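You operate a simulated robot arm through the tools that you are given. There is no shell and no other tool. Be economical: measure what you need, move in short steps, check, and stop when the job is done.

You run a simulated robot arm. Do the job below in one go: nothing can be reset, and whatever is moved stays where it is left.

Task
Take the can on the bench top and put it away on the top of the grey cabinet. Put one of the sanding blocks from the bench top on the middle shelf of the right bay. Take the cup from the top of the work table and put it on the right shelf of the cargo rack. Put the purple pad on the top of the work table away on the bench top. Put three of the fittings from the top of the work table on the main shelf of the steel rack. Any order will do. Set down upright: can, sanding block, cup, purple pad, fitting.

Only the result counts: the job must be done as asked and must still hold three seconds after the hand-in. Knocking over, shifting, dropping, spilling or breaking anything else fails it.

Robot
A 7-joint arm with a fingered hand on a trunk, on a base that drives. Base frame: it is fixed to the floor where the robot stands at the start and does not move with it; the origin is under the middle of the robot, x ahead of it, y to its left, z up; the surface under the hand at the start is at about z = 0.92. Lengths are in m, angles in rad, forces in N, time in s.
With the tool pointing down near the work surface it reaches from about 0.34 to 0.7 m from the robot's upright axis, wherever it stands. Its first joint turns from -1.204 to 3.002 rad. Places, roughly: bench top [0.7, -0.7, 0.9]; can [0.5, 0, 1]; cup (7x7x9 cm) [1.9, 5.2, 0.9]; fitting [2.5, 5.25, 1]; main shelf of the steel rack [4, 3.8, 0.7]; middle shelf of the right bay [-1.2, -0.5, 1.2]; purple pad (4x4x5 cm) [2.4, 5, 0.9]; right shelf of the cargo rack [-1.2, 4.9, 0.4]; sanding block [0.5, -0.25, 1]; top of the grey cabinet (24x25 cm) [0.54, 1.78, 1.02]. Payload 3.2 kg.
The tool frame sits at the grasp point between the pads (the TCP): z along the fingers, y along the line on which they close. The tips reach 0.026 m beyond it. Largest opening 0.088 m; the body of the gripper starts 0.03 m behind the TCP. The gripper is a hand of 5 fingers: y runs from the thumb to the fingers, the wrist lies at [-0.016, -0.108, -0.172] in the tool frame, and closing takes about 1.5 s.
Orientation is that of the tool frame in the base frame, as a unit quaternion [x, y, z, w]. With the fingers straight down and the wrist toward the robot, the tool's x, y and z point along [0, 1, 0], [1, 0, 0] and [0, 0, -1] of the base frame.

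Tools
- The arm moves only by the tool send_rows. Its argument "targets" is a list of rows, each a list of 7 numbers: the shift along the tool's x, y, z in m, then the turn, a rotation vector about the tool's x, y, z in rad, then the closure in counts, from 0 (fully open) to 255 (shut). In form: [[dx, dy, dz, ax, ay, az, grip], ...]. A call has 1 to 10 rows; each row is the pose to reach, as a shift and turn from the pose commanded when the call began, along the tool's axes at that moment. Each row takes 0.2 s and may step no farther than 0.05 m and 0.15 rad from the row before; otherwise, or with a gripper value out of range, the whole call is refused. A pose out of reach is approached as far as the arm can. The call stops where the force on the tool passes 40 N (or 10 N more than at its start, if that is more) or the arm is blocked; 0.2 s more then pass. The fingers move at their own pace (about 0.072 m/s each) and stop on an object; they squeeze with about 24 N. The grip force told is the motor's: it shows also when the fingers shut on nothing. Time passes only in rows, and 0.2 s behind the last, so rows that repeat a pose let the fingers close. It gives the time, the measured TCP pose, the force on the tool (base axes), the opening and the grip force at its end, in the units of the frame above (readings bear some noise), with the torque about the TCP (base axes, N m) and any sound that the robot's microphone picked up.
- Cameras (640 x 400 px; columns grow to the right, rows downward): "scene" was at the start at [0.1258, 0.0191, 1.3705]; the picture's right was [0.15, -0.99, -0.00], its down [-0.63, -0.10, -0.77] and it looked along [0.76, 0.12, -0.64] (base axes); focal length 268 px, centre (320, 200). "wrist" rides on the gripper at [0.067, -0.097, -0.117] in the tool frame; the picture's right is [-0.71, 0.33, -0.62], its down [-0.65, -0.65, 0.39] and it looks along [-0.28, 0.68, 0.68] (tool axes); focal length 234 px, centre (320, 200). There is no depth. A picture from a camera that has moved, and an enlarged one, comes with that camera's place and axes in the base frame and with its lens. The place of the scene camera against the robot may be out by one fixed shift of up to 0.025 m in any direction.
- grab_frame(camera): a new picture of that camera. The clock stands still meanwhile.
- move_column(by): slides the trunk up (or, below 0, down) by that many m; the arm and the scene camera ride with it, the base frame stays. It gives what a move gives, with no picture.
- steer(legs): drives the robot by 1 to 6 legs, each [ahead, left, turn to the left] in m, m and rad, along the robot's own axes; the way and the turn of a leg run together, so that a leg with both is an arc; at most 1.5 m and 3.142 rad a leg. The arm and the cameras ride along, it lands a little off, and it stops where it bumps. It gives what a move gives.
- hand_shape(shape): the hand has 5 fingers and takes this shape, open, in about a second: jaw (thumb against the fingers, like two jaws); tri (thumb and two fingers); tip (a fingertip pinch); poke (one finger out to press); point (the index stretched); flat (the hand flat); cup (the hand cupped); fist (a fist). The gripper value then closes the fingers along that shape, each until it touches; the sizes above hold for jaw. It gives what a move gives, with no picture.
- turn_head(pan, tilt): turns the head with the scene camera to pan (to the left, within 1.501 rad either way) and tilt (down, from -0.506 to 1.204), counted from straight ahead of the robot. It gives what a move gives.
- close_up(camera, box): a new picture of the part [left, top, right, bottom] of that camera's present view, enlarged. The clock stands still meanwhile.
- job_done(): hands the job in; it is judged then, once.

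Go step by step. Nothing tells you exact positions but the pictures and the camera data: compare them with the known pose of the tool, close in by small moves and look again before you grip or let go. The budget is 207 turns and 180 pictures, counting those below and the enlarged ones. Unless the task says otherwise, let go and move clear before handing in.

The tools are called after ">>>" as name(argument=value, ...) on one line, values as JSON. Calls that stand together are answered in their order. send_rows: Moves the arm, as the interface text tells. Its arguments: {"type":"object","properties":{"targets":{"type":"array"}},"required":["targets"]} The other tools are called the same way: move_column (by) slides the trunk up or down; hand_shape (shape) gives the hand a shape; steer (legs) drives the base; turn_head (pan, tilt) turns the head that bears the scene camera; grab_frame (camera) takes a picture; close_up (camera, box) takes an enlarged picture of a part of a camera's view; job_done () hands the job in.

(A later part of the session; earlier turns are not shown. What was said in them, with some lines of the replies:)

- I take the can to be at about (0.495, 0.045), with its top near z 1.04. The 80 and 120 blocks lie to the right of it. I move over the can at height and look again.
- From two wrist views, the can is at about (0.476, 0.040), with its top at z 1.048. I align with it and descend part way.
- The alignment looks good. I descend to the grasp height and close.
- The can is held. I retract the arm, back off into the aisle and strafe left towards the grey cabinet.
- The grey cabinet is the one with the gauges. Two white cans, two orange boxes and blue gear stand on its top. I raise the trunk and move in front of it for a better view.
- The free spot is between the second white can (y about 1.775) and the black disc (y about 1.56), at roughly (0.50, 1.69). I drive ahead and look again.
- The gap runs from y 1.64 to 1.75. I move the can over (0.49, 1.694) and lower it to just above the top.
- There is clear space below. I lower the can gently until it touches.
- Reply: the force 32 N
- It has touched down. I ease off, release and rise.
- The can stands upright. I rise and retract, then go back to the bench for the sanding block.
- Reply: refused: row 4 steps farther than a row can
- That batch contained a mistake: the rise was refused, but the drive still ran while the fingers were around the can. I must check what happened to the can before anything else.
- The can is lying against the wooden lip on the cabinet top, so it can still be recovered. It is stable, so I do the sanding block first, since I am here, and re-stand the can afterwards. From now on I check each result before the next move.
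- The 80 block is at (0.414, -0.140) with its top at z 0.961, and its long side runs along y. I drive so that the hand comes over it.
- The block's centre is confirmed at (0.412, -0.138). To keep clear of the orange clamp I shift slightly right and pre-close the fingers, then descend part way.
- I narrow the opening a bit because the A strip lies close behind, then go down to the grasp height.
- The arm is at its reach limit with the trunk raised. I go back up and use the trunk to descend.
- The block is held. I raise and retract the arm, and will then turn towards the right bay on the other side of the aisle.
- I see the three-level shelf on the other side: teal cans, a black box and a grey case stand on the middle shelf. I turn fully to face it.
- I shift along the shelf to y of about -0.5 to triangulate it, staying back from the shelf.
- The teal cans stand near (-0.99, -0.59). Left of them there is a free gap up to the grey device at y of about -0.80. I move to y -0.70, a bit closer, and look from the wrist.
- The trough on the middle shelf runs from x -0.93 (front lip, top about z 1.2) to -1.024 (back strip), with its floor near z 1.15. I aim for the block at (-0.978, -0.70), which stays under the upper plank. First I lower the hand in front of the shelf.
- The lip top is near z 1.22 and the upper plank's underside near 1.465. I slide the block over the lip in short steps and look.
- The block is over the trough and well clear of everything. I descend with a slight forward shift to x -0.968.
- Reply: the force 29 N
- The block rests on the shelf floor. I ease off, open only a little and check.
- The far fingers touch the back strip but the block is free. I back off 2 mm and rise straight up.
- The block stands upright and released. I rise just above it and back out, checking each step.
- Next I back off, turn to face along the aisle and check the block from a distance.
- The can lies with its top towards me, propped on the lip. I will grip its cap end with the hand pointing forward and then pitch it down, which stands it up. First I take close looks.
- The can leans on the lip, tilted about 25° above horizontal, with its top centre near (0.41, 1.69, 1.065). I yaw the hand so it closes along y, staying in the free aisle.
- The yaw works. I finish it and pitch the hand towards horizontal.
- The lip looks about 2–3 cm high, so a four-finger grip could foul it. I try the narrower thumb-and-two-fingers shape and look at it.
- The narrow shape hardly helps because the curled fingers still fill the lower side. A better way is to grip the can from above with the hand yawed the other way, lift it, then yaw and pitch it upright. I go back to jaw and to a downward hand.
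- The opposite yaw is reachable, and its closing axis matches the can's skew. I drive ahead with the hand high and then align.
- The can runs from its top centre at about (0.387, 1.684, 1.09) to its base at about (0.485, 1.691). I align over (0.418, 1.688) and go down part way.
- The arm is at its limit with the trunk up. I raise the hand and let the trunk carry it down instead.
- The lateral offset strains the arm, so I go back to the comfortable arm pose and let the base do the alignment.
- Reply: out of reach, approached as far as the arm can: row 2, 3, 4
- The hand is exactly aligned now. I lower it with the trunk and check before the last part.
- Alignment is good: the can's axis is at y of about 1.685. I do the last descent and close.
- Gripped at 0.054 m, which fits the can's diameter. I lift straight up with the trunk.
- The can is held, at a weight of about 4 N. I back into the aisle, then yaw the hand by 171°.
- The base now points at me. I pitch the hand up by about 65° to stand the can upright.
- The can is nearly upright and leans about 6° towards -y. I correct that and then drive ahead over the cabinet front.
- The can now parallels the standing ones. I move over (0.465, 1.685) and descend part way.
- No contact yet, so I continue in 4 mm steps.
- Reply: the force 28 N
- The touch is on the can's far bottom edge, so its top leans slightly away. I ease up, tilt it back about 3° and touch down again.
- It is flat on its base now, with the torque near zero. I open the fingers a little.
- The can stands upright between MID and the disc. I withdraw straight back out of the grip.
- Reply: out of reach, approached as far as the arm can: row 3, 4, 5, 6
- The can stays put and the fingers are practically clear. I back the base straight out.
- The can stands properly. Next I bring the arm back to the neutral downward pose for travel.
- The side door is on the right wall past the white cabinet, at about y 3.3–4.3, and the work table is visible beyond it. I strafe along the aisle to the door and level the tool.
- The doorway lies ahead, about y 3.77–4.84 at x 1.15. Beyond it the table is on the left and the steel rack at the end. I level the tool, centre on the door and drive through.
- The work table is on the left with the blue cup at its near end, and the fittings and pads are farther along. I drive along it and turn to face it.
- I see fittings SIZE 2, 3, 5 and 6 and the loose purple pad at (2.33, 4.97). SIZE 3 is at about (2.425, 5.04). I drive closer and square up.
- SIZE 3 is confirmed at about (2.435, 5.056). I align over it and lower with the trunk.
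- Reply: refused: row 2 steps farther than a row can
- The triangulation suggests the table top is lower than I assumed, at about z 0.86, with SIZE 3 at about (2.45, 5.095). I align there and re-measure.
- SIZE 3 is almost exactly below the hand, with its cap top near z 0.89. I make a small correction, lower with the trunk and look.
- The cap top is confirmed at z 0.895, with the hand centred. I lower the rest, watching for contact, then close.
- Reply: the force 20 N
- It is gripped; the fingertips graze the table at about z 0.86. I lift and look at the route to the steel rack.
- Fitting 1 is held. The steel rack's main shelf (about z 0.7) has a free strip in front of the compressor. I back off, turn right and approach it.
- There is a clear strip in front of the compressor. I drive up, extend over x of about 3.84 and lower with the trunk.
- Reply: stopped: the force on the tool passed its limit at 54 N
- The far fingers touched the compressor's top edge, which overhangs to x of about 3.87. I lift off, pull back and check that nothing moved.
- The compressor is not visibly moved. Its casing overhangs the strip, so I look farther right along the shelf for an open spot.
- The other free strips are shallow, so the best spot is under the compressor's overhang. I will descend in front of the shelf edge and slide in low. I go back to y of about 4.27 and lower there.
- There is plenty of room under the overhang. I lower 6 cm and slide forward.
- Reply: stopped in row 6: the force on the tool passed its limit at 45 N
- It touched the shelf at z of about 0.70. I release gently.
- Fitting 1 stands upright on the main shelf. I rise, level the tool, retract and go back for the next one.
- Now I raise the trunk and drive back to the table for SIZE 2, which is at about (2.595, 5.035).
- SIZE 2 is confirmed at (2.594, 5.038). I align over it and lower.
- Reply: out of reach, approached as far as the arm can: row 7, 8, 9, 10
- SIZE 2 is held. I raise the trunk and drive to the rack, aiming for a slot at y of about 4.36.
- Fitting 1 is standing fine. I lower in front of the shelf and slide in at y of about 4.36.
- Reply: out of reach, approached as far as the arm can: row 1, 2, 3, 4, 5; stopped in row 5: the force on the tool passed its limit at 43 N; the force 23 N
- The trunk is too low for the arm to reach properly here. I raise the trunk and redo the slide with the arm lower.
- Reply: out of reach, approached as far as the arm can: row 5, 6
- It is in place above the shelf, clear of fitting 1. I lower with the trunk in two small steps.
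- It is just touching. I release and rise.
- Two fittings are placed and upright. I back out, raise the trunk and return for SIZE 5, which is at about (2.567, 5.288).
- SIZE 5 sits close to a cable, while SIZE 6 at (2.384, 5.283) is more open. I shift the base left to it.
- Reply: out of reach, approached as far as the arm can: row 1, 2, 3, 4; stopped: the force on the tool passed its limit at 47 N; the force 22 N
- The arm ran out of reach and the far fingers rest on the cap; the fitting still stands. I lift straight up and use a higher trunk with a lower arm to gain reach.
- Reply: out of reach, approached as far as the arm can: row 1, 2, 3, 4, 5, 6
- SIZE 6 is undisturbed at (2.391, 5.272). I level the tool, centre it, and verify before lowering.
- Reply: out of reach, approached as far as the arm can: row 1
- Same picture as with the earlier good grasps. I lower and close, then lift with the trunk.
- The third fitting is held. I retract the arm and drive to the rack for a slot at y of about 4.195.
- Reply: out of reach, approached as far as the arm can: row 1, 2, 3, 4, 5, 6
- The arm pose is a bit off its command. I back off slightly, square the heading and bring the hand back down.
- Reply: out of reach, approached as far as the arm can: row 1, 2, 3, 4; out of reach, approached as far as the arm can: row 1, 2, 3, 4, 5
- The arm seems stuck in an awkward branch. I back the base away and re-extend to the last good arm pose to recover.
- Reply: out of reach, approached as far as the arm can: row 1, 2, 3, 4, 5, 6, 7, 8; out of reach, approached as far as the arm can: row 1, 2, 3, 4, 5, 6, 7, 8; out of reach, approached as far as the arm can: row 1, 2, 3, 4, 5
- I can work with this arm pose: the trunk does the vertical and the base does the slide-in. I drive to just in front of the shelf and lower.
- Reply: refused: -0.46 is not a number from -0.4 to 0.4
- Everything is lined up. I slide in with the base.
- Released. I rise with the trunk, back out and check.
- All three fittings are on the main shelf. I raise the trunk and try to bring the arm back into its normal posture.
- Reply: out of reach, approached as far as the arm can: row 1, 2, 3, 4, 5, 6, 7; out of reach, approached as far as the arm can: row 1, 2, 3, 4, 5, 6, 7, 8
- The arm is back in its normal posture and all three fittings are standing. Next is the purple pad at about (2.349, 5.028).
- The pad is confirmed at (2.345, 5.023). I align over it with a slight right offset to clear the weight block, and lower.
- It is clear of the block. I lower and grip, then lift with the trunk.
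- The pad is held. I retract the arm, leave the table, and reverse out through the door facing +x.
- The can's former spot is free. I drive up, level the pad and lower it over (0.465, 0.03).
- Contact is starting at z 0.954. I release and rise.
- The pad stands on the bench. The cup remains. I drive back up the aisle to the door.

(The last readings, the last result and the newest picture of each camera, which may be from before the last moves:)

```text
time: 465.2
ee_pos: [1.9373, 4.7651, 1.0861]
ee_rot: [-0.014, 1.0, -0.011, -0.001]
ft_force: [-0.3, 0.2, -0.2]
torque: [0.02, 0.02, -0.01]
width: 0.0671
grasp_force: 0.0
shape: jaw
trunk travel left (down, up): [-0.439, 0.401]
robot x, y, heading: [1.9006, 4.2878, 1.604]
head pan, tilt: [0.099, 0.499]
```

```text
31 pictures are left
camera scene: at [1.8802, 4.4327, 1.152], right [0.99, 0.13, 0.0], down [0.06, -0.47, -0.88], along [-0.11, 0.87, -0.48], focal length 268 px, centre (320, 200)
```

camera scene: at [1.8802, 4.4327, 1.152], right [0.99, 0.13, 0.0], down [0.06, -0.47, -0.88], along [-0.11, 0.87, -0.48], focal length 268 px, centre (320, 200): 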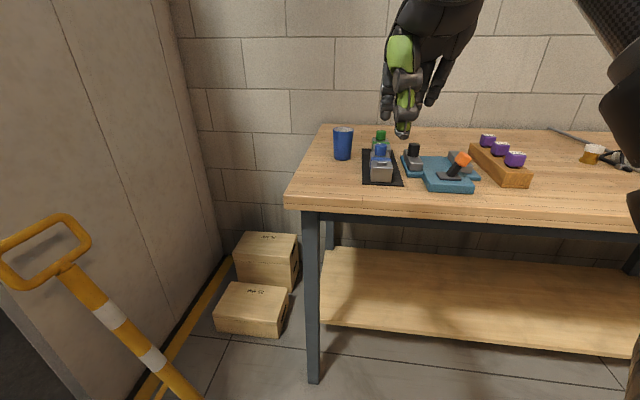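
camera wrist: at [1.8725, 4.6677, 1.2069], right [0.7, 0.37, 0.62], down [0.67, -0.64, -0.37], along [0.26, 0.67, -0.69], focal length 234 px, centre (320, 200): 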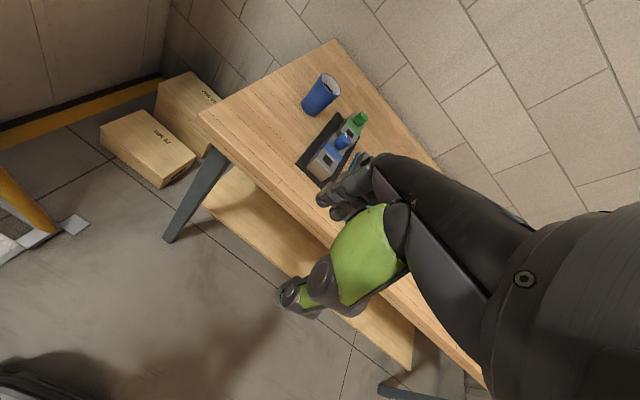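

The cup is at about (1.85, 5.225). I drive closer and shift left.

>>> steer(legs=[[0.345, 0.075, -0.03]])

>>> move_column(by=0.08)

>>> grab_frame(camera="wrist")

```text
time: 467.5
ee_pos: [1.8686, 5.1081, 1.0871]
ee_rot: [-0.002, 1.0, -0.012, -0.001]
ft_force: [-0.4, -0.2, -0.5]
torque: [-0.01, -0.01, -0.01]
width: 0.0673
grasp_force: 0.1
shape: jaw
trunk travel left (down, up): [-0.439, 0.401]
robot x, y, heading: [1.8221, 4.633, 1.581]
head pan, tilt: [0.099, 0.499]
```

```text
time: 468.7
ee_pos: [1.8688, 5.1093, 1.166]
ee_rot: [-0.002, 1.0, -0.011, -0.001]
ft_force: [0.0, -0.6, 0.7]
torque: [0.01, -0.01, -0.01]
width: 0.0672
grasp_force: 0.0
shape: jaw
trunk travel left (down, up): [-0.519, 0.321]
robot x, y, heading: [1.8219, 4.6328, 1.575]
head pan, tilt: [0.099, 0.499]
```

```text
30 pictures are left
camera wrist: at [1.8017, 5.0127, 1.2868], right [0.71, 0.35, 0.62], down [0.65, -0.66, -0.37], along [0.28, 0.67, -0.69], focal length 234 px, centre (320, 200)
```

wrist: 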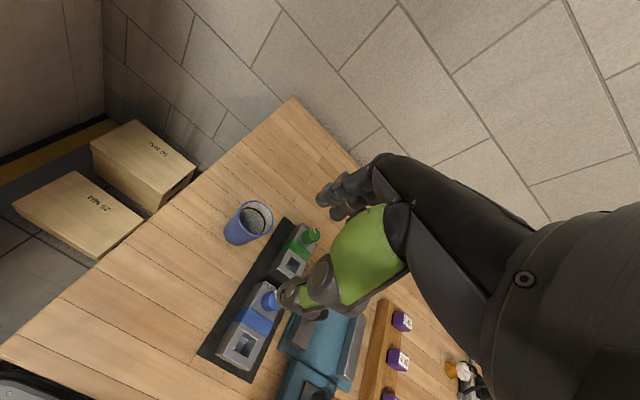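

The cup's centre is (1.852, 5.21) with its rim at z 0.951. I align with a full opening and come down part way.

>>> send_rows(targets=[[0.009, 0.04, 0, -0.022, 0, 0, 0], [0.017, 0.08, 0, -0.022, 0, 0, 0], [0.017, 0.102, 0, -0.022, 0, 0, 0], [0.017, 0.102, 0.045, -0.022, 0, 0, 0], [0.017, 0.102, 0.09, -0.022, 0, 0, 0], [0.017, 0.102, 0.13, -0.022, 0, 0, 0], [0.017, 0.102, 0.13, -0.022, 0, 0, 0]])

>>> grab_frame(camera="wrist")

```text
time: 470.3
ee_pos: [1.8548, 5.2081, 1.0332]
ee_rot: [-0.002, 1.0, 0.0, -0.001]
ft_force: [0.6, 0.1, 0.3]
torque: [0.0, 0.01, 0.01]
width: 0.0879
grasp_force: 0.0
shape: jaw
out of reach, approached as far as the arm can: row 1, 2, 3, 4
trunk travel left (down, up): [-0.519, 0.321]
robot x, y, heading: [1.8182, 4.6337, 1.577]
head pan, tilt: [0.099, 0.499]
```

```text
29 pictures are left
camera wrist: at [1.7873, 5.1099, 1.1509], right [0.71, 0.33, 0.62], down [0.65, -0.65, -0.39], along [0.27, 0.68, -0.68], focal length 234 px, centre (320, 200)
```

wrist: 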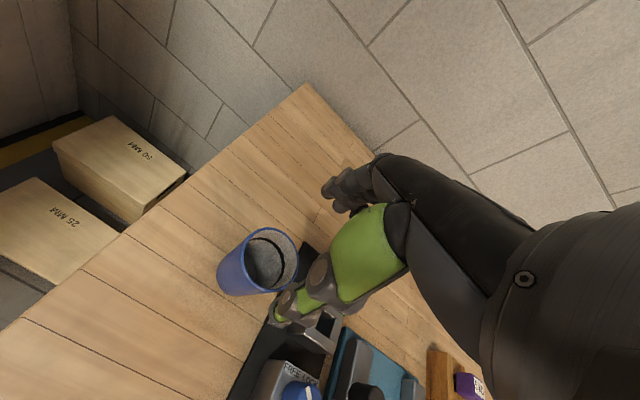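

Well centred. I lower with the trunk and check once more.

>>> send_rows(targets=[[0.003, 0, 0, 0, 0, 0, 0], [0.003, 0, 0, 0, 0, 0, 0]])

>>> move_column(by=-0.055)

>>> grab_frame(camera="wrist")

```text
time: 470.9
ee_pos: [1.8508, 5.2059, 1.0338]
ee_rot: [-0.002, 1.0, 0.0, -0.001]
ft_force: [-0.2, -0.4, -0.4]
torque: [0.03, 0.01, 0.01]
width: 0.0882
grasp_force: 0.1
shape: jaw
trunk travel left (down, up): [-0.519, 0.321]
robot x, y, heading: [1.82, 4.6335, 1.578]
head pan, tilt: [0.099, 0.499]
```

```text
time: 471.9
ee_pos: [1.8504, 5.2072, 0.9775]
ee_rot: [-0.002, 1.0, 0.0, -0.001]
ft_force: [0.5, 0.4, 0.3]
torque: [0.01, 0.02, 0.0]
width: 0.0878
grasp_force: 0.1
shape: jaw
trunk travel left (down, up): [-0.464, 0.376]
robot x, y, heading: [1.8209, 4.6312, 1.576]
head pan, tilt: [0.099, 0.499]
```

```text
28 pictures are left
camera wrist: at [1.7839, 5.109, 1.0965], right [0.71, 0.33, 0.62], down [0.65, -0.65, -0.39], along [0.28, 0.68, -0.68], focal length 234 px, centre (320, 200)
```

wrist: 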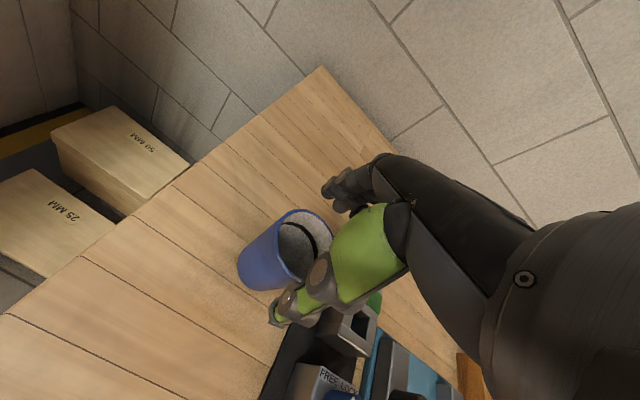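

The thumb and fingers straddle the rim. I lower the last 4.5 cm and close.

>>> move_column(by=-0.045)

>>> send_rows(targets=[[0, 0, 0, 0, 0, 0, 60], [0, 0, 0, 0, 0, 0, 150], [0, 0, 0, 0, 0, 0, 255], [0, 0, 0, 0, 0, 0, 255], [0, 0, 0, 0, 0, 0, 255], [0, 0, 0, 0, 0, 0, 255]])

>>> grab_frame(camera="wrist")

```text
time: 472.7
ee_pos: [1.8506, 5.2083, 0.9335]
ee_rot: [-0.001, 1.0, -0.001, -0.002]
ft_force: [-0.2, 0.1, -0.4]
torque: [0.0, 0.0, 0.0]
width: 0.0876
grasp_force: 0.0
shape: jaw
trunk travel left (down, up): [-0.419, 0.421]
robot x, y, heading: [1.8251, 4.6291, 1.581]
head pan, tilt: [0.099, 0.499]
```

```text
time: 474.1
ee_pos: [1.8512, 5.2079, 0.9338]
ee_rot: [-0.002, 1.0, -0.001, -0.002]
ft_force: [-0.2, -0.1, 0.2]
torque: [-0.06, 0.0, -0.01]
width: 0.0518
grasp_force: 24.6
shape: jaw
trunk travel left (down, up): [-0.419, 0.421]
robot x, y, heading: [1.8234, 4.6318, 1.579]
head pan, tilt: [0.099, 0.499]
```

```text
27 pictures are left
camera wrist: at [1.7839, 5.1089, 1.0515], right [0.71, 0.33, 0.62], down [0.65, -0.65, -0.39], along [0.28, 0.68, -0.68], focal length 234 px, centre (320, 200)
```

wrist: 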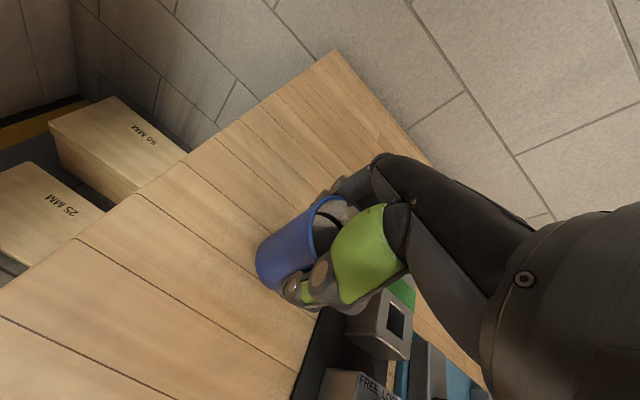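

The cup is gripped. I lift it with the trunk and back the base away from the table.

>>> move_column(by=0.2)

>>> steer(legs=[[-0.33, 0, 0]])

>>> send_rows(targets=[[0, -0.03, -0.01, 0, 0, 0, 255], [0, -0.06, -0.02, 0, 0, 0, 255], [0, -0.09, -0.03, 0, 0, 0, 255], [0, -0.12, -0.04, 0, 0, 0, 255], [0, -0.12, -0.04, 0, 0, 0, 255]])

>>> grab_frame(camera="wrist")

```text
time: 476.3
ee_pos: [1.8502, 5.207, 1.1333]
ee_rot: [-0.002, 1.0, 0.0, 0.0]
ft_force: [-0.9, 0.2, -0.6]
torque: [0.03, 0.0, 0.02]
width: 0.052
grasp_force: 23.9
shape: jaw
trunk travel left (down, up): [-0.619, 0.221]
robot x, y, heading: [1.8254, 4.6293, 1.579]
head pan, tilt: [0.099, 0.499]
```

```text
time: 478.5
ee_pos: [1.8563, 4.8788, 1.1331]
ee_rot: [0.002, 1.0, -0.001, -0.001]
ft_force: [1.1, 0.8, 0.2]
torque: [0.02, 0.02, 0.01]
width: 0.0519
grasp_force: 24.7
shape: jaw
trunk travel left (down, up): [-0.619, 0.221]
robot x, y, heading: [1.8221, 4.3035, 1.574]
head pan, tilt: [0.099, 0.499]
```

```text
time: 479.7
ee_pos: [1.8546, 4.7562, 1.172]
ee_rot: [0.002, 1.0, 0.0, 0.0]
ft_force: [0.3, 0.1, -0.1]
torque: [0.02, 0.04, -0.02]
width: 0.0518
grasp_force: 24.1
shape: jaw
trunk travel left (down, up): [-0.619, 0.221]
robot x, y, heading: [1.8215, 4.3046, 1.573]
head pan, tilt: [0.099, 0.499]
```

```text
26 pictures are left
camera wrist: at [1.7876, 4.6599, 1.29], right [0.71, 0.33, 0.62], down [0.65, -0.66, -0.39], along [0.28, 0.68, -0.68], focal length 234 px, centre (320, 200)
```

wrist: 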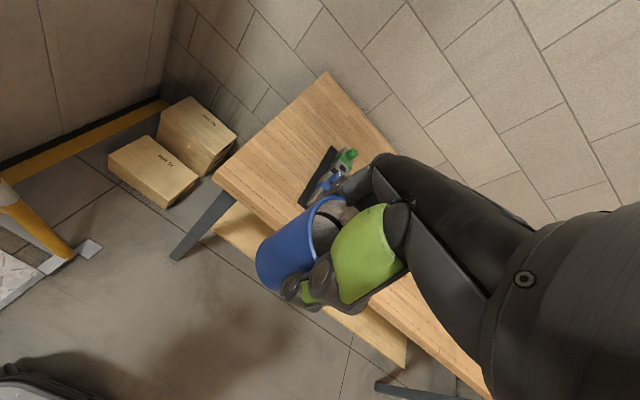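

The cup is secure. I turn to face -x and drive back into the van towards the cargo rack.

>>> steer(legs=[[0, 0, 1.569], [1.1, 0, 0]])

>>> steer(legs=[[1.0, 0, 0]])

>>> turn_head(pan=-0.3, tilt=0.5)

>>> grab_frame(camera="scene")

```text
time: 489.1
ee_pos: [0.2567, 4.3985, 1.1725]
ee_rot: [-0.693, 0.721, 0.0, 0.0]
ft_force: [0.2, -1.1, -0.6]
torque: [0.02, 0.0, 0.03]
width: 0.0515
grasp_force: 23.6
shape: jaw
trunk travel left (down, up): [-0.619, 0.221]
robot x, y, heading: [0.7104, 4.3499, 3.109]
head pan, tilt: [0.099, 0.499]
```

```text
time: 494.3
ee_pos: [-0.7531, 4.4695, 1.1721]
ee_rot: [-0.68, 0.733, -0.001, 0.0]
ft_force: [-0.2, 0.4, 0.0]
torque: [0.0, -0.04, 0.01]
width: 0.0518
grasp_force: 23.8
shape: jaw
trunk travel left (down, up): [-0.619, 0.221]
robot x, y, heading: [-0.2998, 4.4023, 3.073]
head pan, tilt: [0.099, 0.499]
```

```text
time: 495.2
ee_pos: [-0.7539, 4.4684, 1.1723]
ee_rot: [-0.68, 0.733, 0.0, 0.0]
ft_force: [0.6, 0.0, -0.2]
torque: [-0.03, 0.0, -0.01]
width: 0.0515
grasp_force: 24.3
shape: jaw
trunk travel left (down, up): [-0.619, 0.221]
robot x, y, heading: [-0.3014, 4.4046, 3.069]
head pan, tilt: [-0.3, 0.499]
```

```text
25 pictures are left
camera scene: at [-0.4455, 4.4468, 1.332], right [0.36, 0.93, 0.0], down [0.45, -0.17, -0.88], along [-0.82, 0.32, -0.48], focal length 268 px, centre (320, 200)
```

scene: 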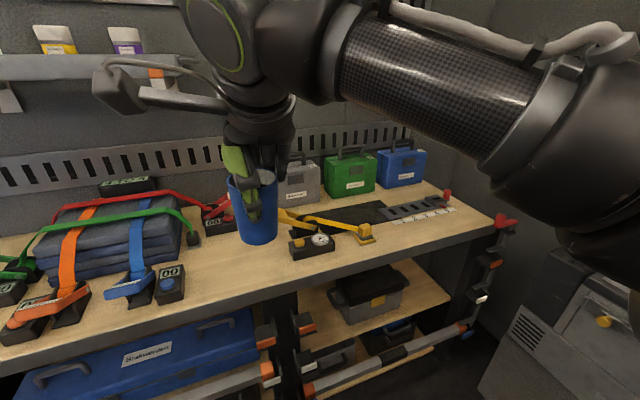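

I see the cargo rack. The right bay has a shelf at about z 0.4 with a grey bin on it. I square up in front of it, lower the arm and trunk in the aisle, and look under the top.

>>> steer(legs=[[-0.08, 0, 0.07], [0, -0.5, 0]])

>>> send_rows(targets=[[0, 0, 0.035, 0, 0, 0, 255], [0, 0, 0.07, 0, 0, 0, 255], [0, 0, 0.1, 0, 0, 0, 255], [0, 0, 0.1, 0, 0, 0, 255]])

>>> move_column(by=-0.38)

>>> turn_head(pan=0.0, tilt=0.5)

>>> grab_frame(camera="scene")

```text
time: 498.8
ee_pos: [-0.6804, 4.9348, 1.1727]
ee_rot: [0.711, -0.704, 0.001, 0.001]
ft_force: [0.2, -0.1, -0.6]
torque: [-0.01, 0.01, 0.0]
width: 0.0517
grasp_force: 24.6
shape: jaw
trunk travel left (down, up): [-0.619, 0.221]
robot x, y, heading: [-0.2261, 4.9042, -3.127]
head pan, tilt: [-0.3, 0.499]
```

```text
time: 499.8
ee_pos: [-0.6809, 4.9309, 1.0712]
ee_rot: [0.711, -0.703, 0.001, 0.0]
ft_force: [0.3, 0.4, -0.6]
torque: [-0.01, 0.01, 0.03]
width: 0.0513
grasp_force: 24.4
shape: jaw
trunk travel left (down, up): [-0.619, 0.221]
robot x, y, heading: [-0.2263, 4.906, -3.13]
head pan, tilt: [-0.3, 0.499]
```

```text
time: 503.5
ee_pos: [-0.6796, 4.9317, 0.6903]
ee_rot: [0.71, -0.704, 0.0, 0.0]
ft_force: [-0.5, -0.4, -1.1]
torque: [0.0, 0.03, 0.01]
width: 0.0513
grasp_force: 23.6
shape: jaw
trunk travel left (down, up): [-0.239, 0.601]
robot x, y, heading: [-0.2277, 4.909, -3.133]
head pan, tilt: [-0.3, 0.499]
```

```text
time: 504.3
ee_pos: [-0.6791, 4.932, 0.6916]
ee_rot: [0.71, -0.704, 0.0, 0.0]
ft_force: [0.2, -0.5, -0.1]
torque: [0.02, -0.01, 0.06]
width: 0.0513
grasp_force: 24.4
shape: jaw
trunk travel left (down, up): [-0.239, 0.601]
robot x, y, heading: [-0.2237, 4.9079, -3.13]
head pan, tilt: [0.0, 0.499]
```

```text
24 pictures are left
camera scene: at [-0.3753, 4.9125, 0.952], right [-0.01, 1.0, 0.0], down [0.48, 0.01, -0.88], along [-0.88, -0.01, -0.48], focal length 268 px, centre (320, 200)
```

scene: 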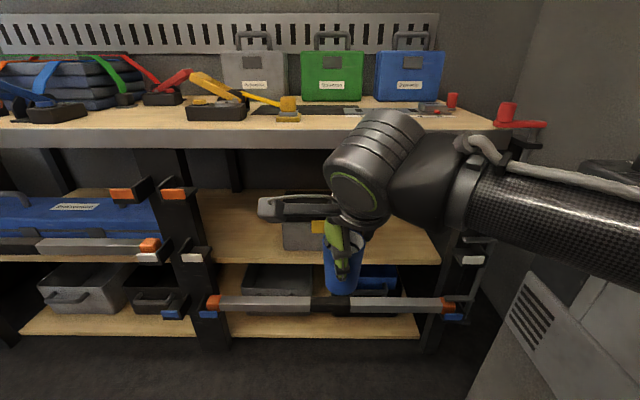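

The right shelf has free space left of the bin, but a bracket on the divider post is near. I take a closer look.

>>> close_up(camera="scene", box=[110, 130, 430, 330])

>>> grab_frame(camera="wrist")

```text
2.00 times, centred on (270, 230) of scene
camera zoom: at [-0.3753, 4.9125, 0.952], right [-0.01, 1.0, 0.0], down [0.48, 0.01, -0.88], along [-0.88, -0.01, -0.48], focal length 537 px, centre (420, 140)
```

zoom: 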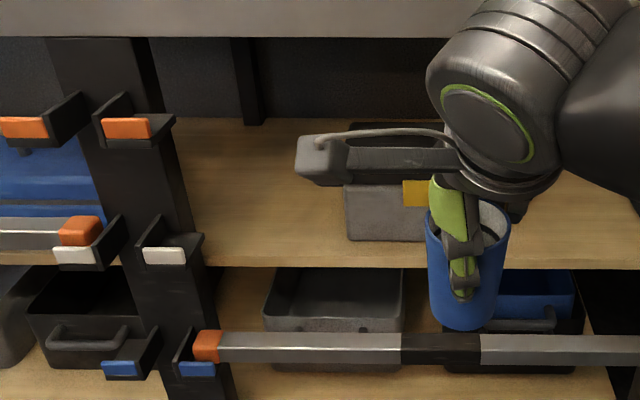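

```text
22 pictures are left
camera wrist: at [-0.5835, 4.8656, 0.8094], right [-0.34, 0.7, 0.62], down [0.65, 0.66, -0.39], along [-0.68, 0.27, -0.68], focal length 234 px, centre (320, 200)
```

wrist: 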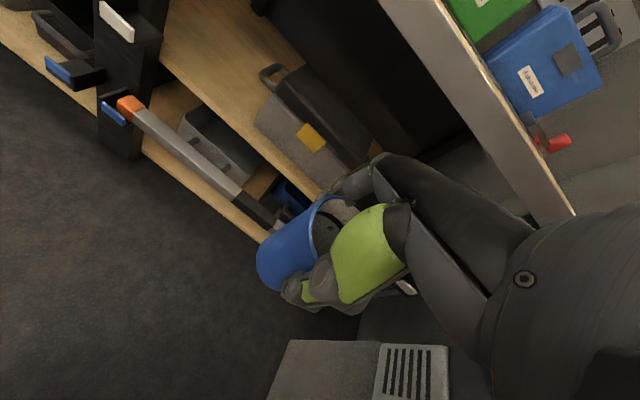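

The free floor is left of the bin, from y 4.58 to 4.78, with hook brackets in front at y up to 4.655. I yaw the hand about 35° so the wrist camera stays clear of them, strafe to y 4.73 and lower to entry height.

>>> send_rows(targets=[[0, 0, 0, 0, 0, -0.12, 255], [0, 0, 0, 0, 0, -0.24, 255], [0, 0, 0, 0, 0, -0.36, 255], [0, 0, 0, 0, 0, -0.48, 255], [0, 0, 0, 0, 0, -0.6, 255], [0, 0, 0, 0, 0, -0.6, 255]])

>>> steer(legs=[[0, 0.2, 0]])

>>> move_column(by=-0.185)

>>> grab_frame(camera="scene")

>>> grab_frame(camera="wrist")

```text
time: 505.7
ee_pos: [-0.6816, 4.9318, 0.6915]
ee_rot: [0.887, -0.461, 0.0, 0.001]
ft_force: [0.0, 0.3, -0.2]
torque: [0.01, -0.02, -0.01]
width: 0.0513
grasp_force: 23.9
shape: jaw
trunk travel left (down, up): [-0.239, 0.601]
robot x, y, heading: [-0.2268, 4.9094, -3.124]
head pan, tilt: [0.0, 0.499]
```

```text
time: 507.3
ee_pos: [-0.6782, 4.7298, 0.6911]
ee_rot: [0.888, -0.46, 0.0, 0.0]
ft_force: [0.1, 0.6, 0.0]
torque: [-0.02, -0.04, 0.0]
width: 0.0512
grasp_force: 23.9
shape: jaw
trunk travel left (down, up): [-0.239, 0.601]
robot x, y, heading: [-0.2257, 4.7106, -3.12]
head pan, tilt: [0.0, 0.499]
```

```text
time: 509.3
ee_pos: [-0.6786, 4.7294, 0.5069]
ee_rot: [0.888, -0.461, -0.001, 0.0]
ft_force: [0.4, 1.5, -0.5]
torque: [-0.02, -0.01, -0.01]
width: 0.0513
grasp_force: 23.5
shape: jaw
trunk travel left (down, up): [-0.054, 0.786]
robot x, y, heading: [-0.2228, 4.7066, -3.12]
head pan, tilt: [0.0, 0.499]
```

```text
21 pictures are left
camera scene: at [-0.3723, 4.7115, 0.7671], right [-0.02, 1.0, 0.0], down [0.48, 0.01, -0.88], along [-0.88, -0.02, -0.48], focal length 268 px, centre (320, 200)
```

scene: 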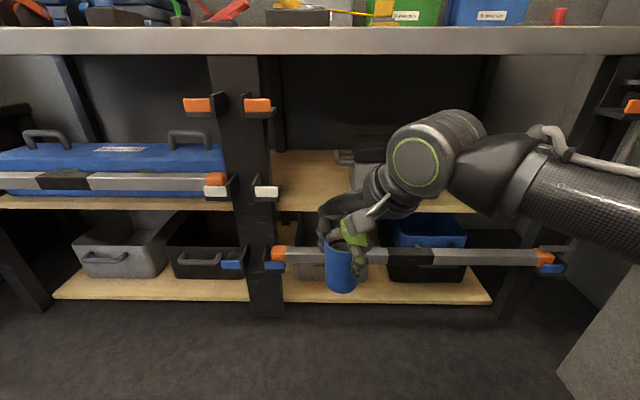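

```text
20 pictures are left
camera wrist: at [-0.5607, 4.7309, 0.6248], right [-0.68, 0.39, 0.62], down [0.16, 0.91, -0.39], along [-0.72, -0.17, -0.68], focal length 234 px, centre (320, 200)
```

wrist: 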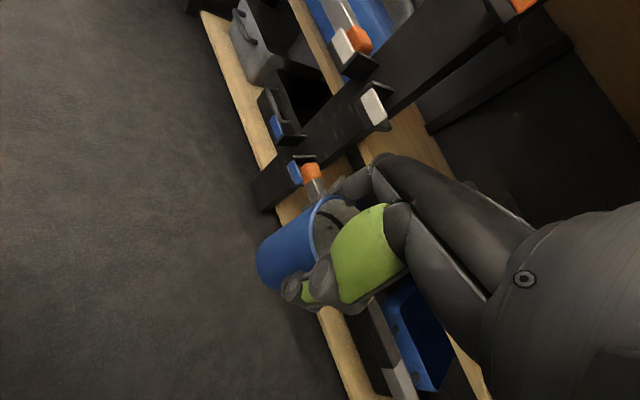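

It is all below the top's underside. I drive in partway and check clearances.

>>> steer(legs=[[0.2, 0, 0]])

>>> grab_frame(camera="scene")

>>> grab_frame(camera="wrist")

```text
time: 510.9
ee_pos: [-0.8756, 4.7302, 0.5069]
ee_rot: [0.887, -0.463, 0.0, 0.0]
ft_force: [0.3, -0.2, -0.2]
torque: [-0.04, -0.01, 0.0]
width: 0.0511
grasp_force: 23.6
shape: jaw
trunk travel left (down, up): [-0.054, 0.786]
robot x, y, heading: [-0.4222, 4.7024, -3.133]
head pan, tilt: [0.0, 0.499]
```

```text
19 pictures are left
camera scene: at [-0.5708, 4.7095, 0.767], right [-0.01, 1.0, 0.0], down [0.48, 0.01, -0.88], along [-0.88, -0.01, -0.48], focal length 268 px, centre (320, 200)
```

scene: 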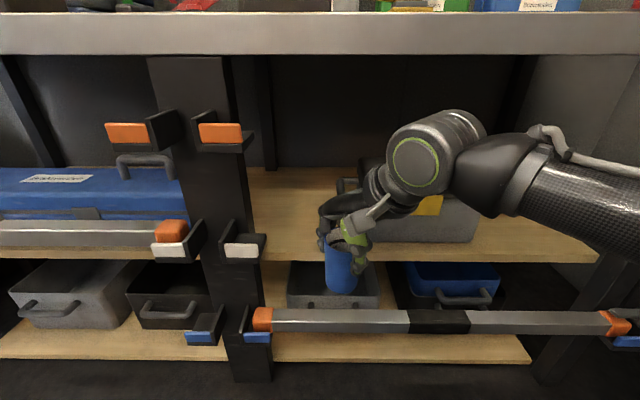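

```text
18 pictures are left
camera wrist: at [-0.7591, 4.7303, 0.6248], right [-0.68, 0.39, 0.62], down [0.17, 0.91, -0.39], along [-0.72, -0.16, -0.68], focal length 234 px, centre (320, 200)
```

wrist: 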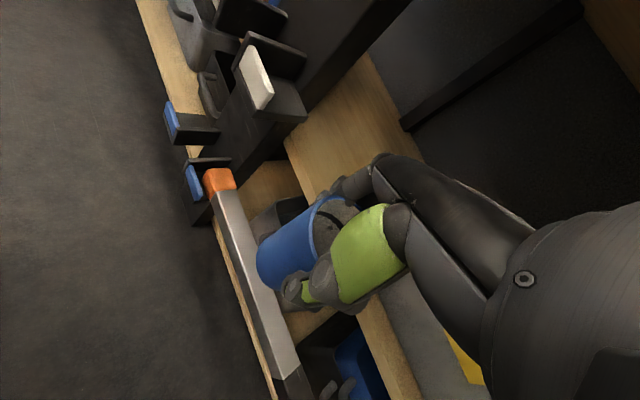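

The brackets and bin are clear. I raise 1 cm for margin over the shelf edge and slide in the rest.

>>> move_column(by=0.012)

>>> steer(legs=[[0.16, 0, 0]])

>>> grab_frame(camera="scene")

>>> grab_frame(camera="wrist")

```text
time: 511.5
ee_pos: [-0.8759, 4.7302, 0.519]
ee_rot: [0.886, -0.463, 0.0, 0.001]
ft_force: [-0.1, 0.1, -0.2]
torque: [0.0, -0.02, 0.02]
width: 0.0514
grasp_force: 23.8
shape: jaw
trunk travel left (down, up): [-0.066, 0.774]
robot x, y, heading: [-0.4234, 4.7058, -3.13]
head pan, tilt: [0.0, 0.499]
```

```text
time: 512.9
ee_pos: [-1.0355, 4.7306, 0.5193]
ee_rot: [0.885, -0.465, -0.001, 0.0]
ft_force: [0.4, -5.2, 0.7]
torque: [-0.08, 0.0, 0.17]
width: 0.051
grasp_force: 24.0
shape: jaw
trunk travel left (down, up): [-0.066, 0.774]
robot x, y, heading: [-0.5812, 4.7025, -3.133]
head pan, tilt: [0.0, 0.499]
```

```text
17 pictures are left
camera scene: at [-0.73, 4.7084, 0.7791], right [-0.01, 1.0, 0.0], down [0.48, 0.0, -0.88], along [-0.88, -0.01, -0.48], focal length 268 px, centre (320, 200)
```

scene: 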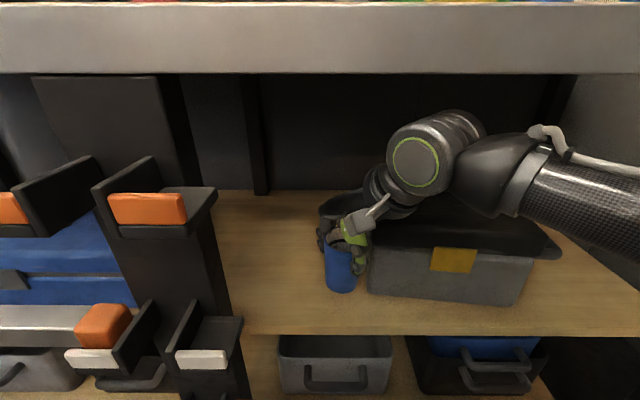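

```text
16 pictures are left
camera wrist: at [-0.9182, 4.7301, 0.637], right [-0.67, 0.39, 0.62], down [0.17, 0.91, -0.39], along [-0.72, -0.16, -0.68], focal length 234 px, centre (320, 200)
```

wrist: 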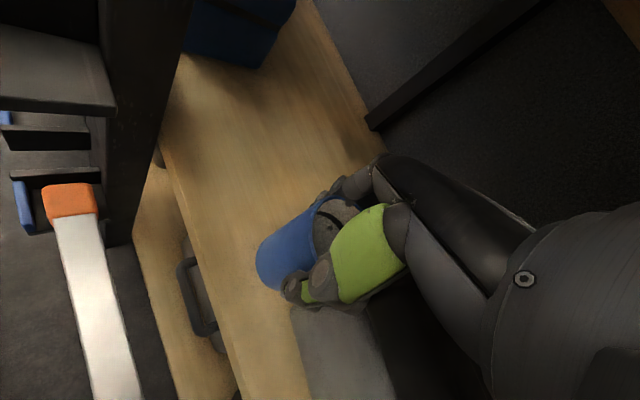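

The hand lightly touches the bin on its right. I shift left about 2.5 cm.

>>> steer(legs=[[0, 0.025, 0]])

>>> grab_frame(camera="scene")

```text
time: 513.7
ee_pos: [-1.0362, 4.7036, 0.5187]
ee_rot: [0.886, -0.464, 0.0, 0.001]
ft_force: [0.1, -0.1, 0.5]
torque: [0.04, -0.02, -0.03]
width: 0.0513
grasp_force: 23.7
shape: jaw
trunk travel left (down, up): [-0.066, 0.774]
robot x, y, heading: [-0.5794, 4.6784, -3.133]
head pan, tilt: [0.0, 0.499]
```

```text
15 pictures are left
camera scene: at [-0.73, 4.6839, 0.779], right [-0.01, 1.0, 0.0], down [0.48, 0.0, -0.88], along [-0.88, -0.01, -0.48], focal length 268 px, centre (320, 200)
```

scene: 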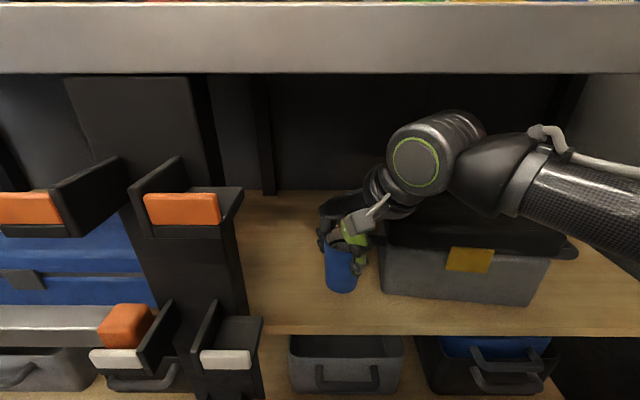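

Free now, and the bin has not moved. I lower in small steps to the shelf.

>>> move_column(by=-0.02)

>>> move_column(by=-0.01)

>>> move_column(by=-0.008)

```text
time: 514.4
ee_pos: [-1.0354, 4.7038, 0.4988]
ee_rot: [0.885, -0.465, 0.0, 0.0]
ft_force: [0.2, 1.2, -1.2]
torque: [-0.02, 0.01, 0.01]
width: 0.0513
grasp_force: 24.0
shape: jaw
trunk travel left (down, up): [-0.046, 0.794]
robot x, y, heading: [-0.5798, 4.6795, -3.138]
head pan, tilt: [0.0, 0.499]
```

```text
time: 515.0
ee_pos: [-1.0355, 4.7036, 0.4901]
ee_rot: [0.885, -0.465, -0.001, 0.001]
ft_force: [0.2, -1.0, -0.5]
torque: [0.03, -0.01, 0.01]
width: 0.0513
grasp_force: 24.4
shape: jaw
trunk travel left (down, up): [-0.036, 0.804]
robot x, y, heading: [-0.5812, 4.6791, -3.134]
head pan, tilt: [0.0, 0.499]
```

```text
time: 515.5
ee_pos: [-1.0355, 4.7049, 0.4806]
ee_rot: [0.885, -0.465, -0.001, 0.002]
ft_force: [2.5, -2.1, 2.9]
torque: [0.15, 0.18, 0.09]
width: 0.0512
grasp_force: 23.8
shape: jaw
trunk travel left (down, up): [-0.028, 0.812]
robot x, y, heading: [-0.5792, 4.675, -3.135]
head pan, tilt: [0.0, 0.499]
```

>>> move_column(by=-0.003)

>>> close_up(camera="scene", box=[240, 160, 440, 310])

```text
time: 516.1
ee_pos: [-1.036, 4.7048, 0.4789]
ee_rot: [0.885, -0.465, -0.002, 0.002]
ft_force: [2.4, -2.8, 6.2]
torque: [0.29, 0.31, 0.07]
width: 0.0513
grasp_force: 23.7
shape: jaw
trunk travel left (down, up): [-0.025, 0.815]
robot x, y, heading: [-0.5856, 4.6787, -3.134]
head pan, tilt: [0.0, 0.499]
```

```text
2.67 times, centred on (340, 235) of scene
camera zoom: at [-0.7294, 4.6835, 0.7382], right [-0.01, 1.0, 0.0], down [0.48, 0.0, -0.88], along [-0.88, -0.01, -0.48], focal length 716 px, centre (267, 107)
```

zoom: 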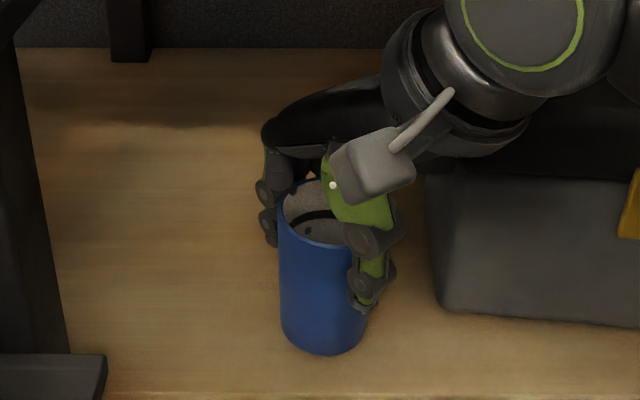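

The force seems to come from the hand's edge over the bin rather than from the cup. I lift a little, shift 3 cm further left and lower again.

>>> move_column(by=0.015)

>>> steer(legs=[[0, 0.03, 0]])

>>> move_column(by=-0.015)

```text
time: 516.7
ee_pos: [-1.0354, 4.7047, 0.4923]
ee_rot: [0.885, -0.465, 0.0, 0.0]
ft_force: [0.5, -0.4, 0.0]
torque: [0.02, -0.01, -0.02]
width: 0.0513
grasp_force: 23.6
shape: jaw
trunk travel left (down, up): [-0.04, 0.8]
robot x, y, heading: [-0.5785, 4.6812, -3.137]
head pan, tilt: [0.0, 0.499]
```

```text
time: 517.5
ee_pos: [-1.0355, 4.6756, 0.4928]
ee_rot: [0.885, -0.465, -0.001, 0.001]
ft_force: [-0.1, -0.2, 0.3]
torque: [0.03, 0.03, 0.01]
width: 0.0513
grasp_force: 24.2
shape: jaw
trunk travel left (down, up): [-0.04, 0.8]
robot x, y, heading: [-0.5811, 4.6507, -3.133]
head pan, tilt: [0.0, 0.499]
```

```text
time: 518.1
ee_pos: [-1.0348, 4.6755, 0.4776]
ee_rot: [0.885, -0.465, 0.0, 0.001]
ft_force: [0.6, -0.7, -0.8]
torque: [0.03, -0.03, -0.02]
width: 0.0511
grasp_force: 23.8
shape: jaw
trunk travel left (down, up): [-0.025, 0.815]
robot x, y, heading: [-0.5779, 4.6478, -3.135]
head pan, tilt: [0.0, 0.499]
```

>>> move_column(by=-0.006)

>>> move_column(by=-0.005)

```text
time: 518.7
ee_pos: [-1.0347, 4.6738, 0.4733]
ee_rot: [0.885, -0.465, -0.001, 0.003]
ft_force: [0.3, 0.3, 7.3]
torque: [0.07, -0.12, -0.04]
width: 0.0512
grasp_force: 23.8
shape: jaw
trunk travel left (down, up): [-0.019, 0.821]
robot x, y, heading: [-0.5796, 4.643, -3.134]
head pan, tilt: [0.0, 0.499]
```

```text
time: 519.2
ee_pos: [-1.0355, 4.6736, 0.4725]
ee_rot: [0.885, -0.465, -0.005, 0.006]
ft_force: [-1.3, -3.5, 26.9]
torque: [0.28, -0.31, -0.04]
width: 0.0513
grasp_force: 23.7
shape: jaw
trunk travel left (down, up): [-0.014, 0.826]
robot x, y, heading: [-0.582, 4.6476, -3.136]
head pan, tilt: [0.0, 0.499]
```

The cup is on the shelf. I ease the pressure and open gradually.

>>> move_column(by=0.004)

>>> send_rows(targets=[[0, 0, 0, 0, 0, 0, 200], [0, 0, 0, 0, 0, 0, 130], [0, 0, 0, 0, 0, 0, 80], [0, 0, 0, 0, 0, 0, 30], [0, 0, 0, 0, 0, 0, 0], [0, 0, 0, 0, 0, 0, 0]])

>>> close_up(camera="scene", box=[240, 160, 440, 310])

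```text
time: 519.8
ee_pos: [-1.0354, 4.6734, 0.4727]
ee_rot: [0.885, -0.465, -0.002, 0.001]
ft_force: [-1.9, -3.1, 21.1]
torque: [0.11, -0.16, -0.03]
width: 0.0518
grasp_force: 23.8
shape: jaw
trunk travel left (down, up): [-0.018, 0.822]
robot x, y, heading: [-0.5824, 4.647, -3.133]
head pan, tilt: [0.0, 0.499]
```

```text
time: 521.2
ee_pos: [-1.0352, 4.6753, 0.4708]
ee_rot: [0.885, -0.465, -0.001, 0.0]
ft_force: [0.4, 0.5, -0.2]
torque: [0.03, 0.01, 0.01]
width: 0.0878
grasp_force: 0.1
shape: jaw
trunk travel left (down, up): [-0.018, 0.822]
robot x, y, heading: [-0.5806, 4.645, -3.137]
head pan, tilt: [0.0, 0.499]
```

```text
2.67 times, centred on (340, 235) of scene
camera zoom: at [-0.7298, 4.6537, 0.731], right [-0.01, 1.0, 0.0], down [0.48, 0.0, -0.88], along [-0.88, -0.01, -0.48], focal length 716 px, centre (267, 107)
```

zoom: 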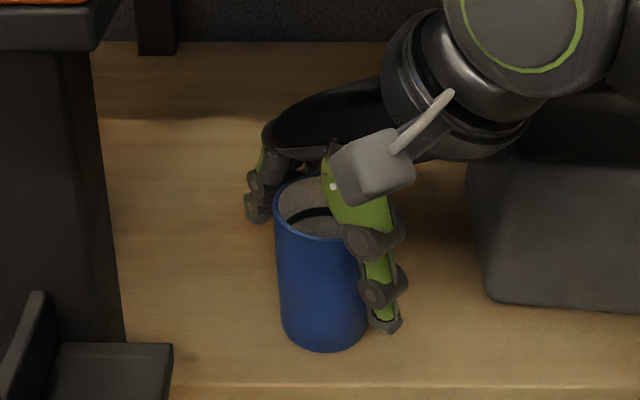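

The cup stands free. I raise just above the rim (limited by the top) and check before backing out.

>>> move_column(by=0.056)

>>> close_up(camera="scene", box=[180, 60, 500, 310])

```text
time: 522.1
ee_pos: [-1.0353, 4.6745, 0.5268]
ee_rot: [0.885, -0.465, 0.0, 0.001]
ft_force: [0.4, -0.1, -0.7]
torque: [0.01, 0.02, -0.01]
width: 0.088
grasp_force: 0.1
shape: jaw
trunk travel left (down, up): [-0.074, 0.766]
robot x, y, heading: [-0.5818, 4.6458, -3.137]
head pan, tilt: [0.0, 0.499]
```

```text
1.60 times, centred on (340, 185) of scene
camera zoom: at [-0.7298, 4.6536, 0.7871], right [-0.01, 1.0, 0.0], down [0.48, 0.0, -0.88], along [-0.88, -0.01, -0.48], focal length 430 px, centre (288, 224)
```

zoom: 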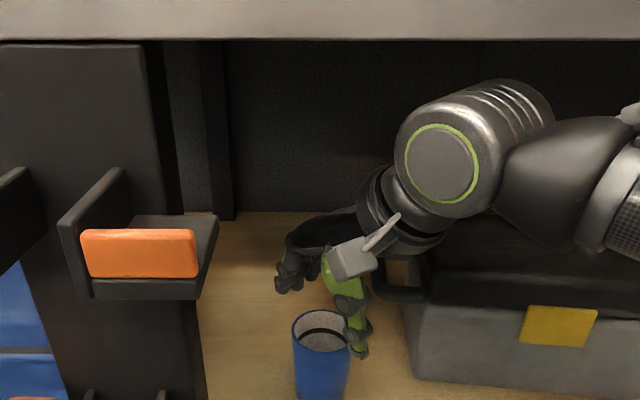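

>>> move_column(by=0.011)

>>> steer(legs=[[-0.12, 0, 0]])

>>> grab_frame(camera="scene")

```text
time: 522.7
ee_pos: [-1.0358, 4.6755, 0.5386]
ee_rot: [0.885, -0.465, 0.0, 0.001]
ft_force: [1.0, -0.1, -0.1]
torque: [-0.01, -0.03, -0.05]
width: 0.0878
grasp_force: 0.1
shape: jaw
trunk travel left (down, up): [-0.085, 0.755]
robot x, y, heading: [-0.5798, 4.648, -3.133]
head pan, tilt: [0.0, 0.499]
```

```text
time: 524.0
ee_pos: [-0.9159, 4.6753, 0.5388]
ee_rot: [0.885, -0.465, 0.0, 0.001]
ft_force: [0.0, 0.5, 0.7]
torque: [0.0, 0.01, -0.01]
width: 0.0879
grasp_force: 0.0
shape: jaw
trunk travel left (down, up): [-0.085, 0.755]
robot x, y, heading: [-0.4614, 4.6512, -3.134]
head pan, tilt: [0.0, 0.499]
```

```text
11 pictures are left
camera scene: at [-0.6093, 4.6544, 0.798], right [-0.01, 1.0, 0.0], down [0.48, 0.0, -0.88], along [-0.88, -0.01, -0.48], focal length 268 px, centre (320, 200)
```

scene: 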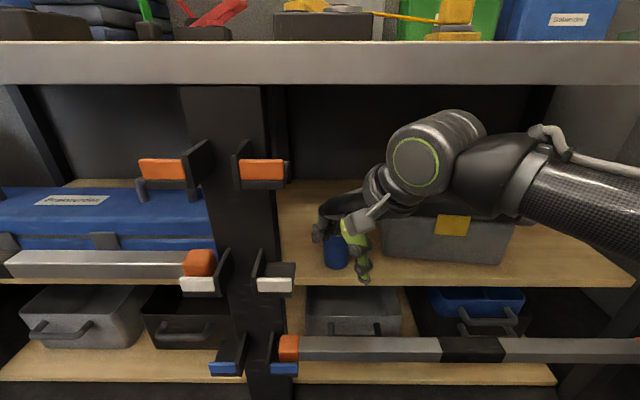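

The cup stays put. I strafe right to clear the hooks and then back out fully.

>>> steer(legs=[[0, -0.1, 0], [-0.28, 0, 0]])

>>> grab_frame(camera="scene")

```text
time: 526.6
ee_pos: [-0.6396, 4.7762, 0.5389]
ee_rot: [0.886, -0.465, -0.001, 0.001]
ft_force: [-0.6, -0.8, 0.0]
torque: [-0.01, 0.03, 0.0]
width: 0.088
grasp_force: 0.1
shape: jaw
trunk travel left (down, up): [-0.085, 0.755]
robot x, y, heading: [-0.1842, 4.7516, -3.14]
head pan, tilt: [0.0, 0.499]
```

```text
10 pictures are left
camera scene: at [-0.334, 4.7548, 0.798], right [-0.01, 1.0, 0.0], down [0.48, 0.0, -0.88], along [-0.88, -0.01, -0.48], focal length 268 px, centre (320, 200)
```

scene: 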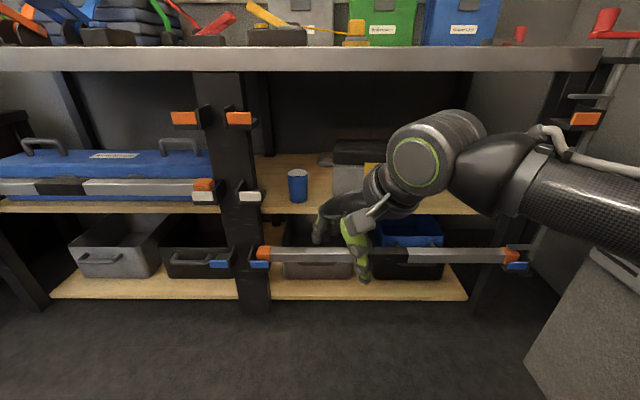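

The cup stands upright on the right shelf of the cargo rack, and the hand is clear of everything. All five items are placed, so I hand in.

>>> job_done()

```text
The job is handed in.
```

The job is handed in, with all five items set down upright, as last seen in the pictures:

- **Can:** on top of the grey cabinet. I knocked it over once while driving off, then picked it up and stood it upright again.
- **Sanding block (80):** on the middle shelf of the right bay.
- **Cup:** on the right shelf of the cargo rack, left of the grey bin.
- **Purple pad:** on the bench top, where the can had been.
- **Three fittings (SIZE 2, 3 and 6):** on the main shelf of the steel rack, in front of the compressor.

The hand also touched the compressor and the grey bin while placing things. Neither looked shifted in the pictures afterwards.
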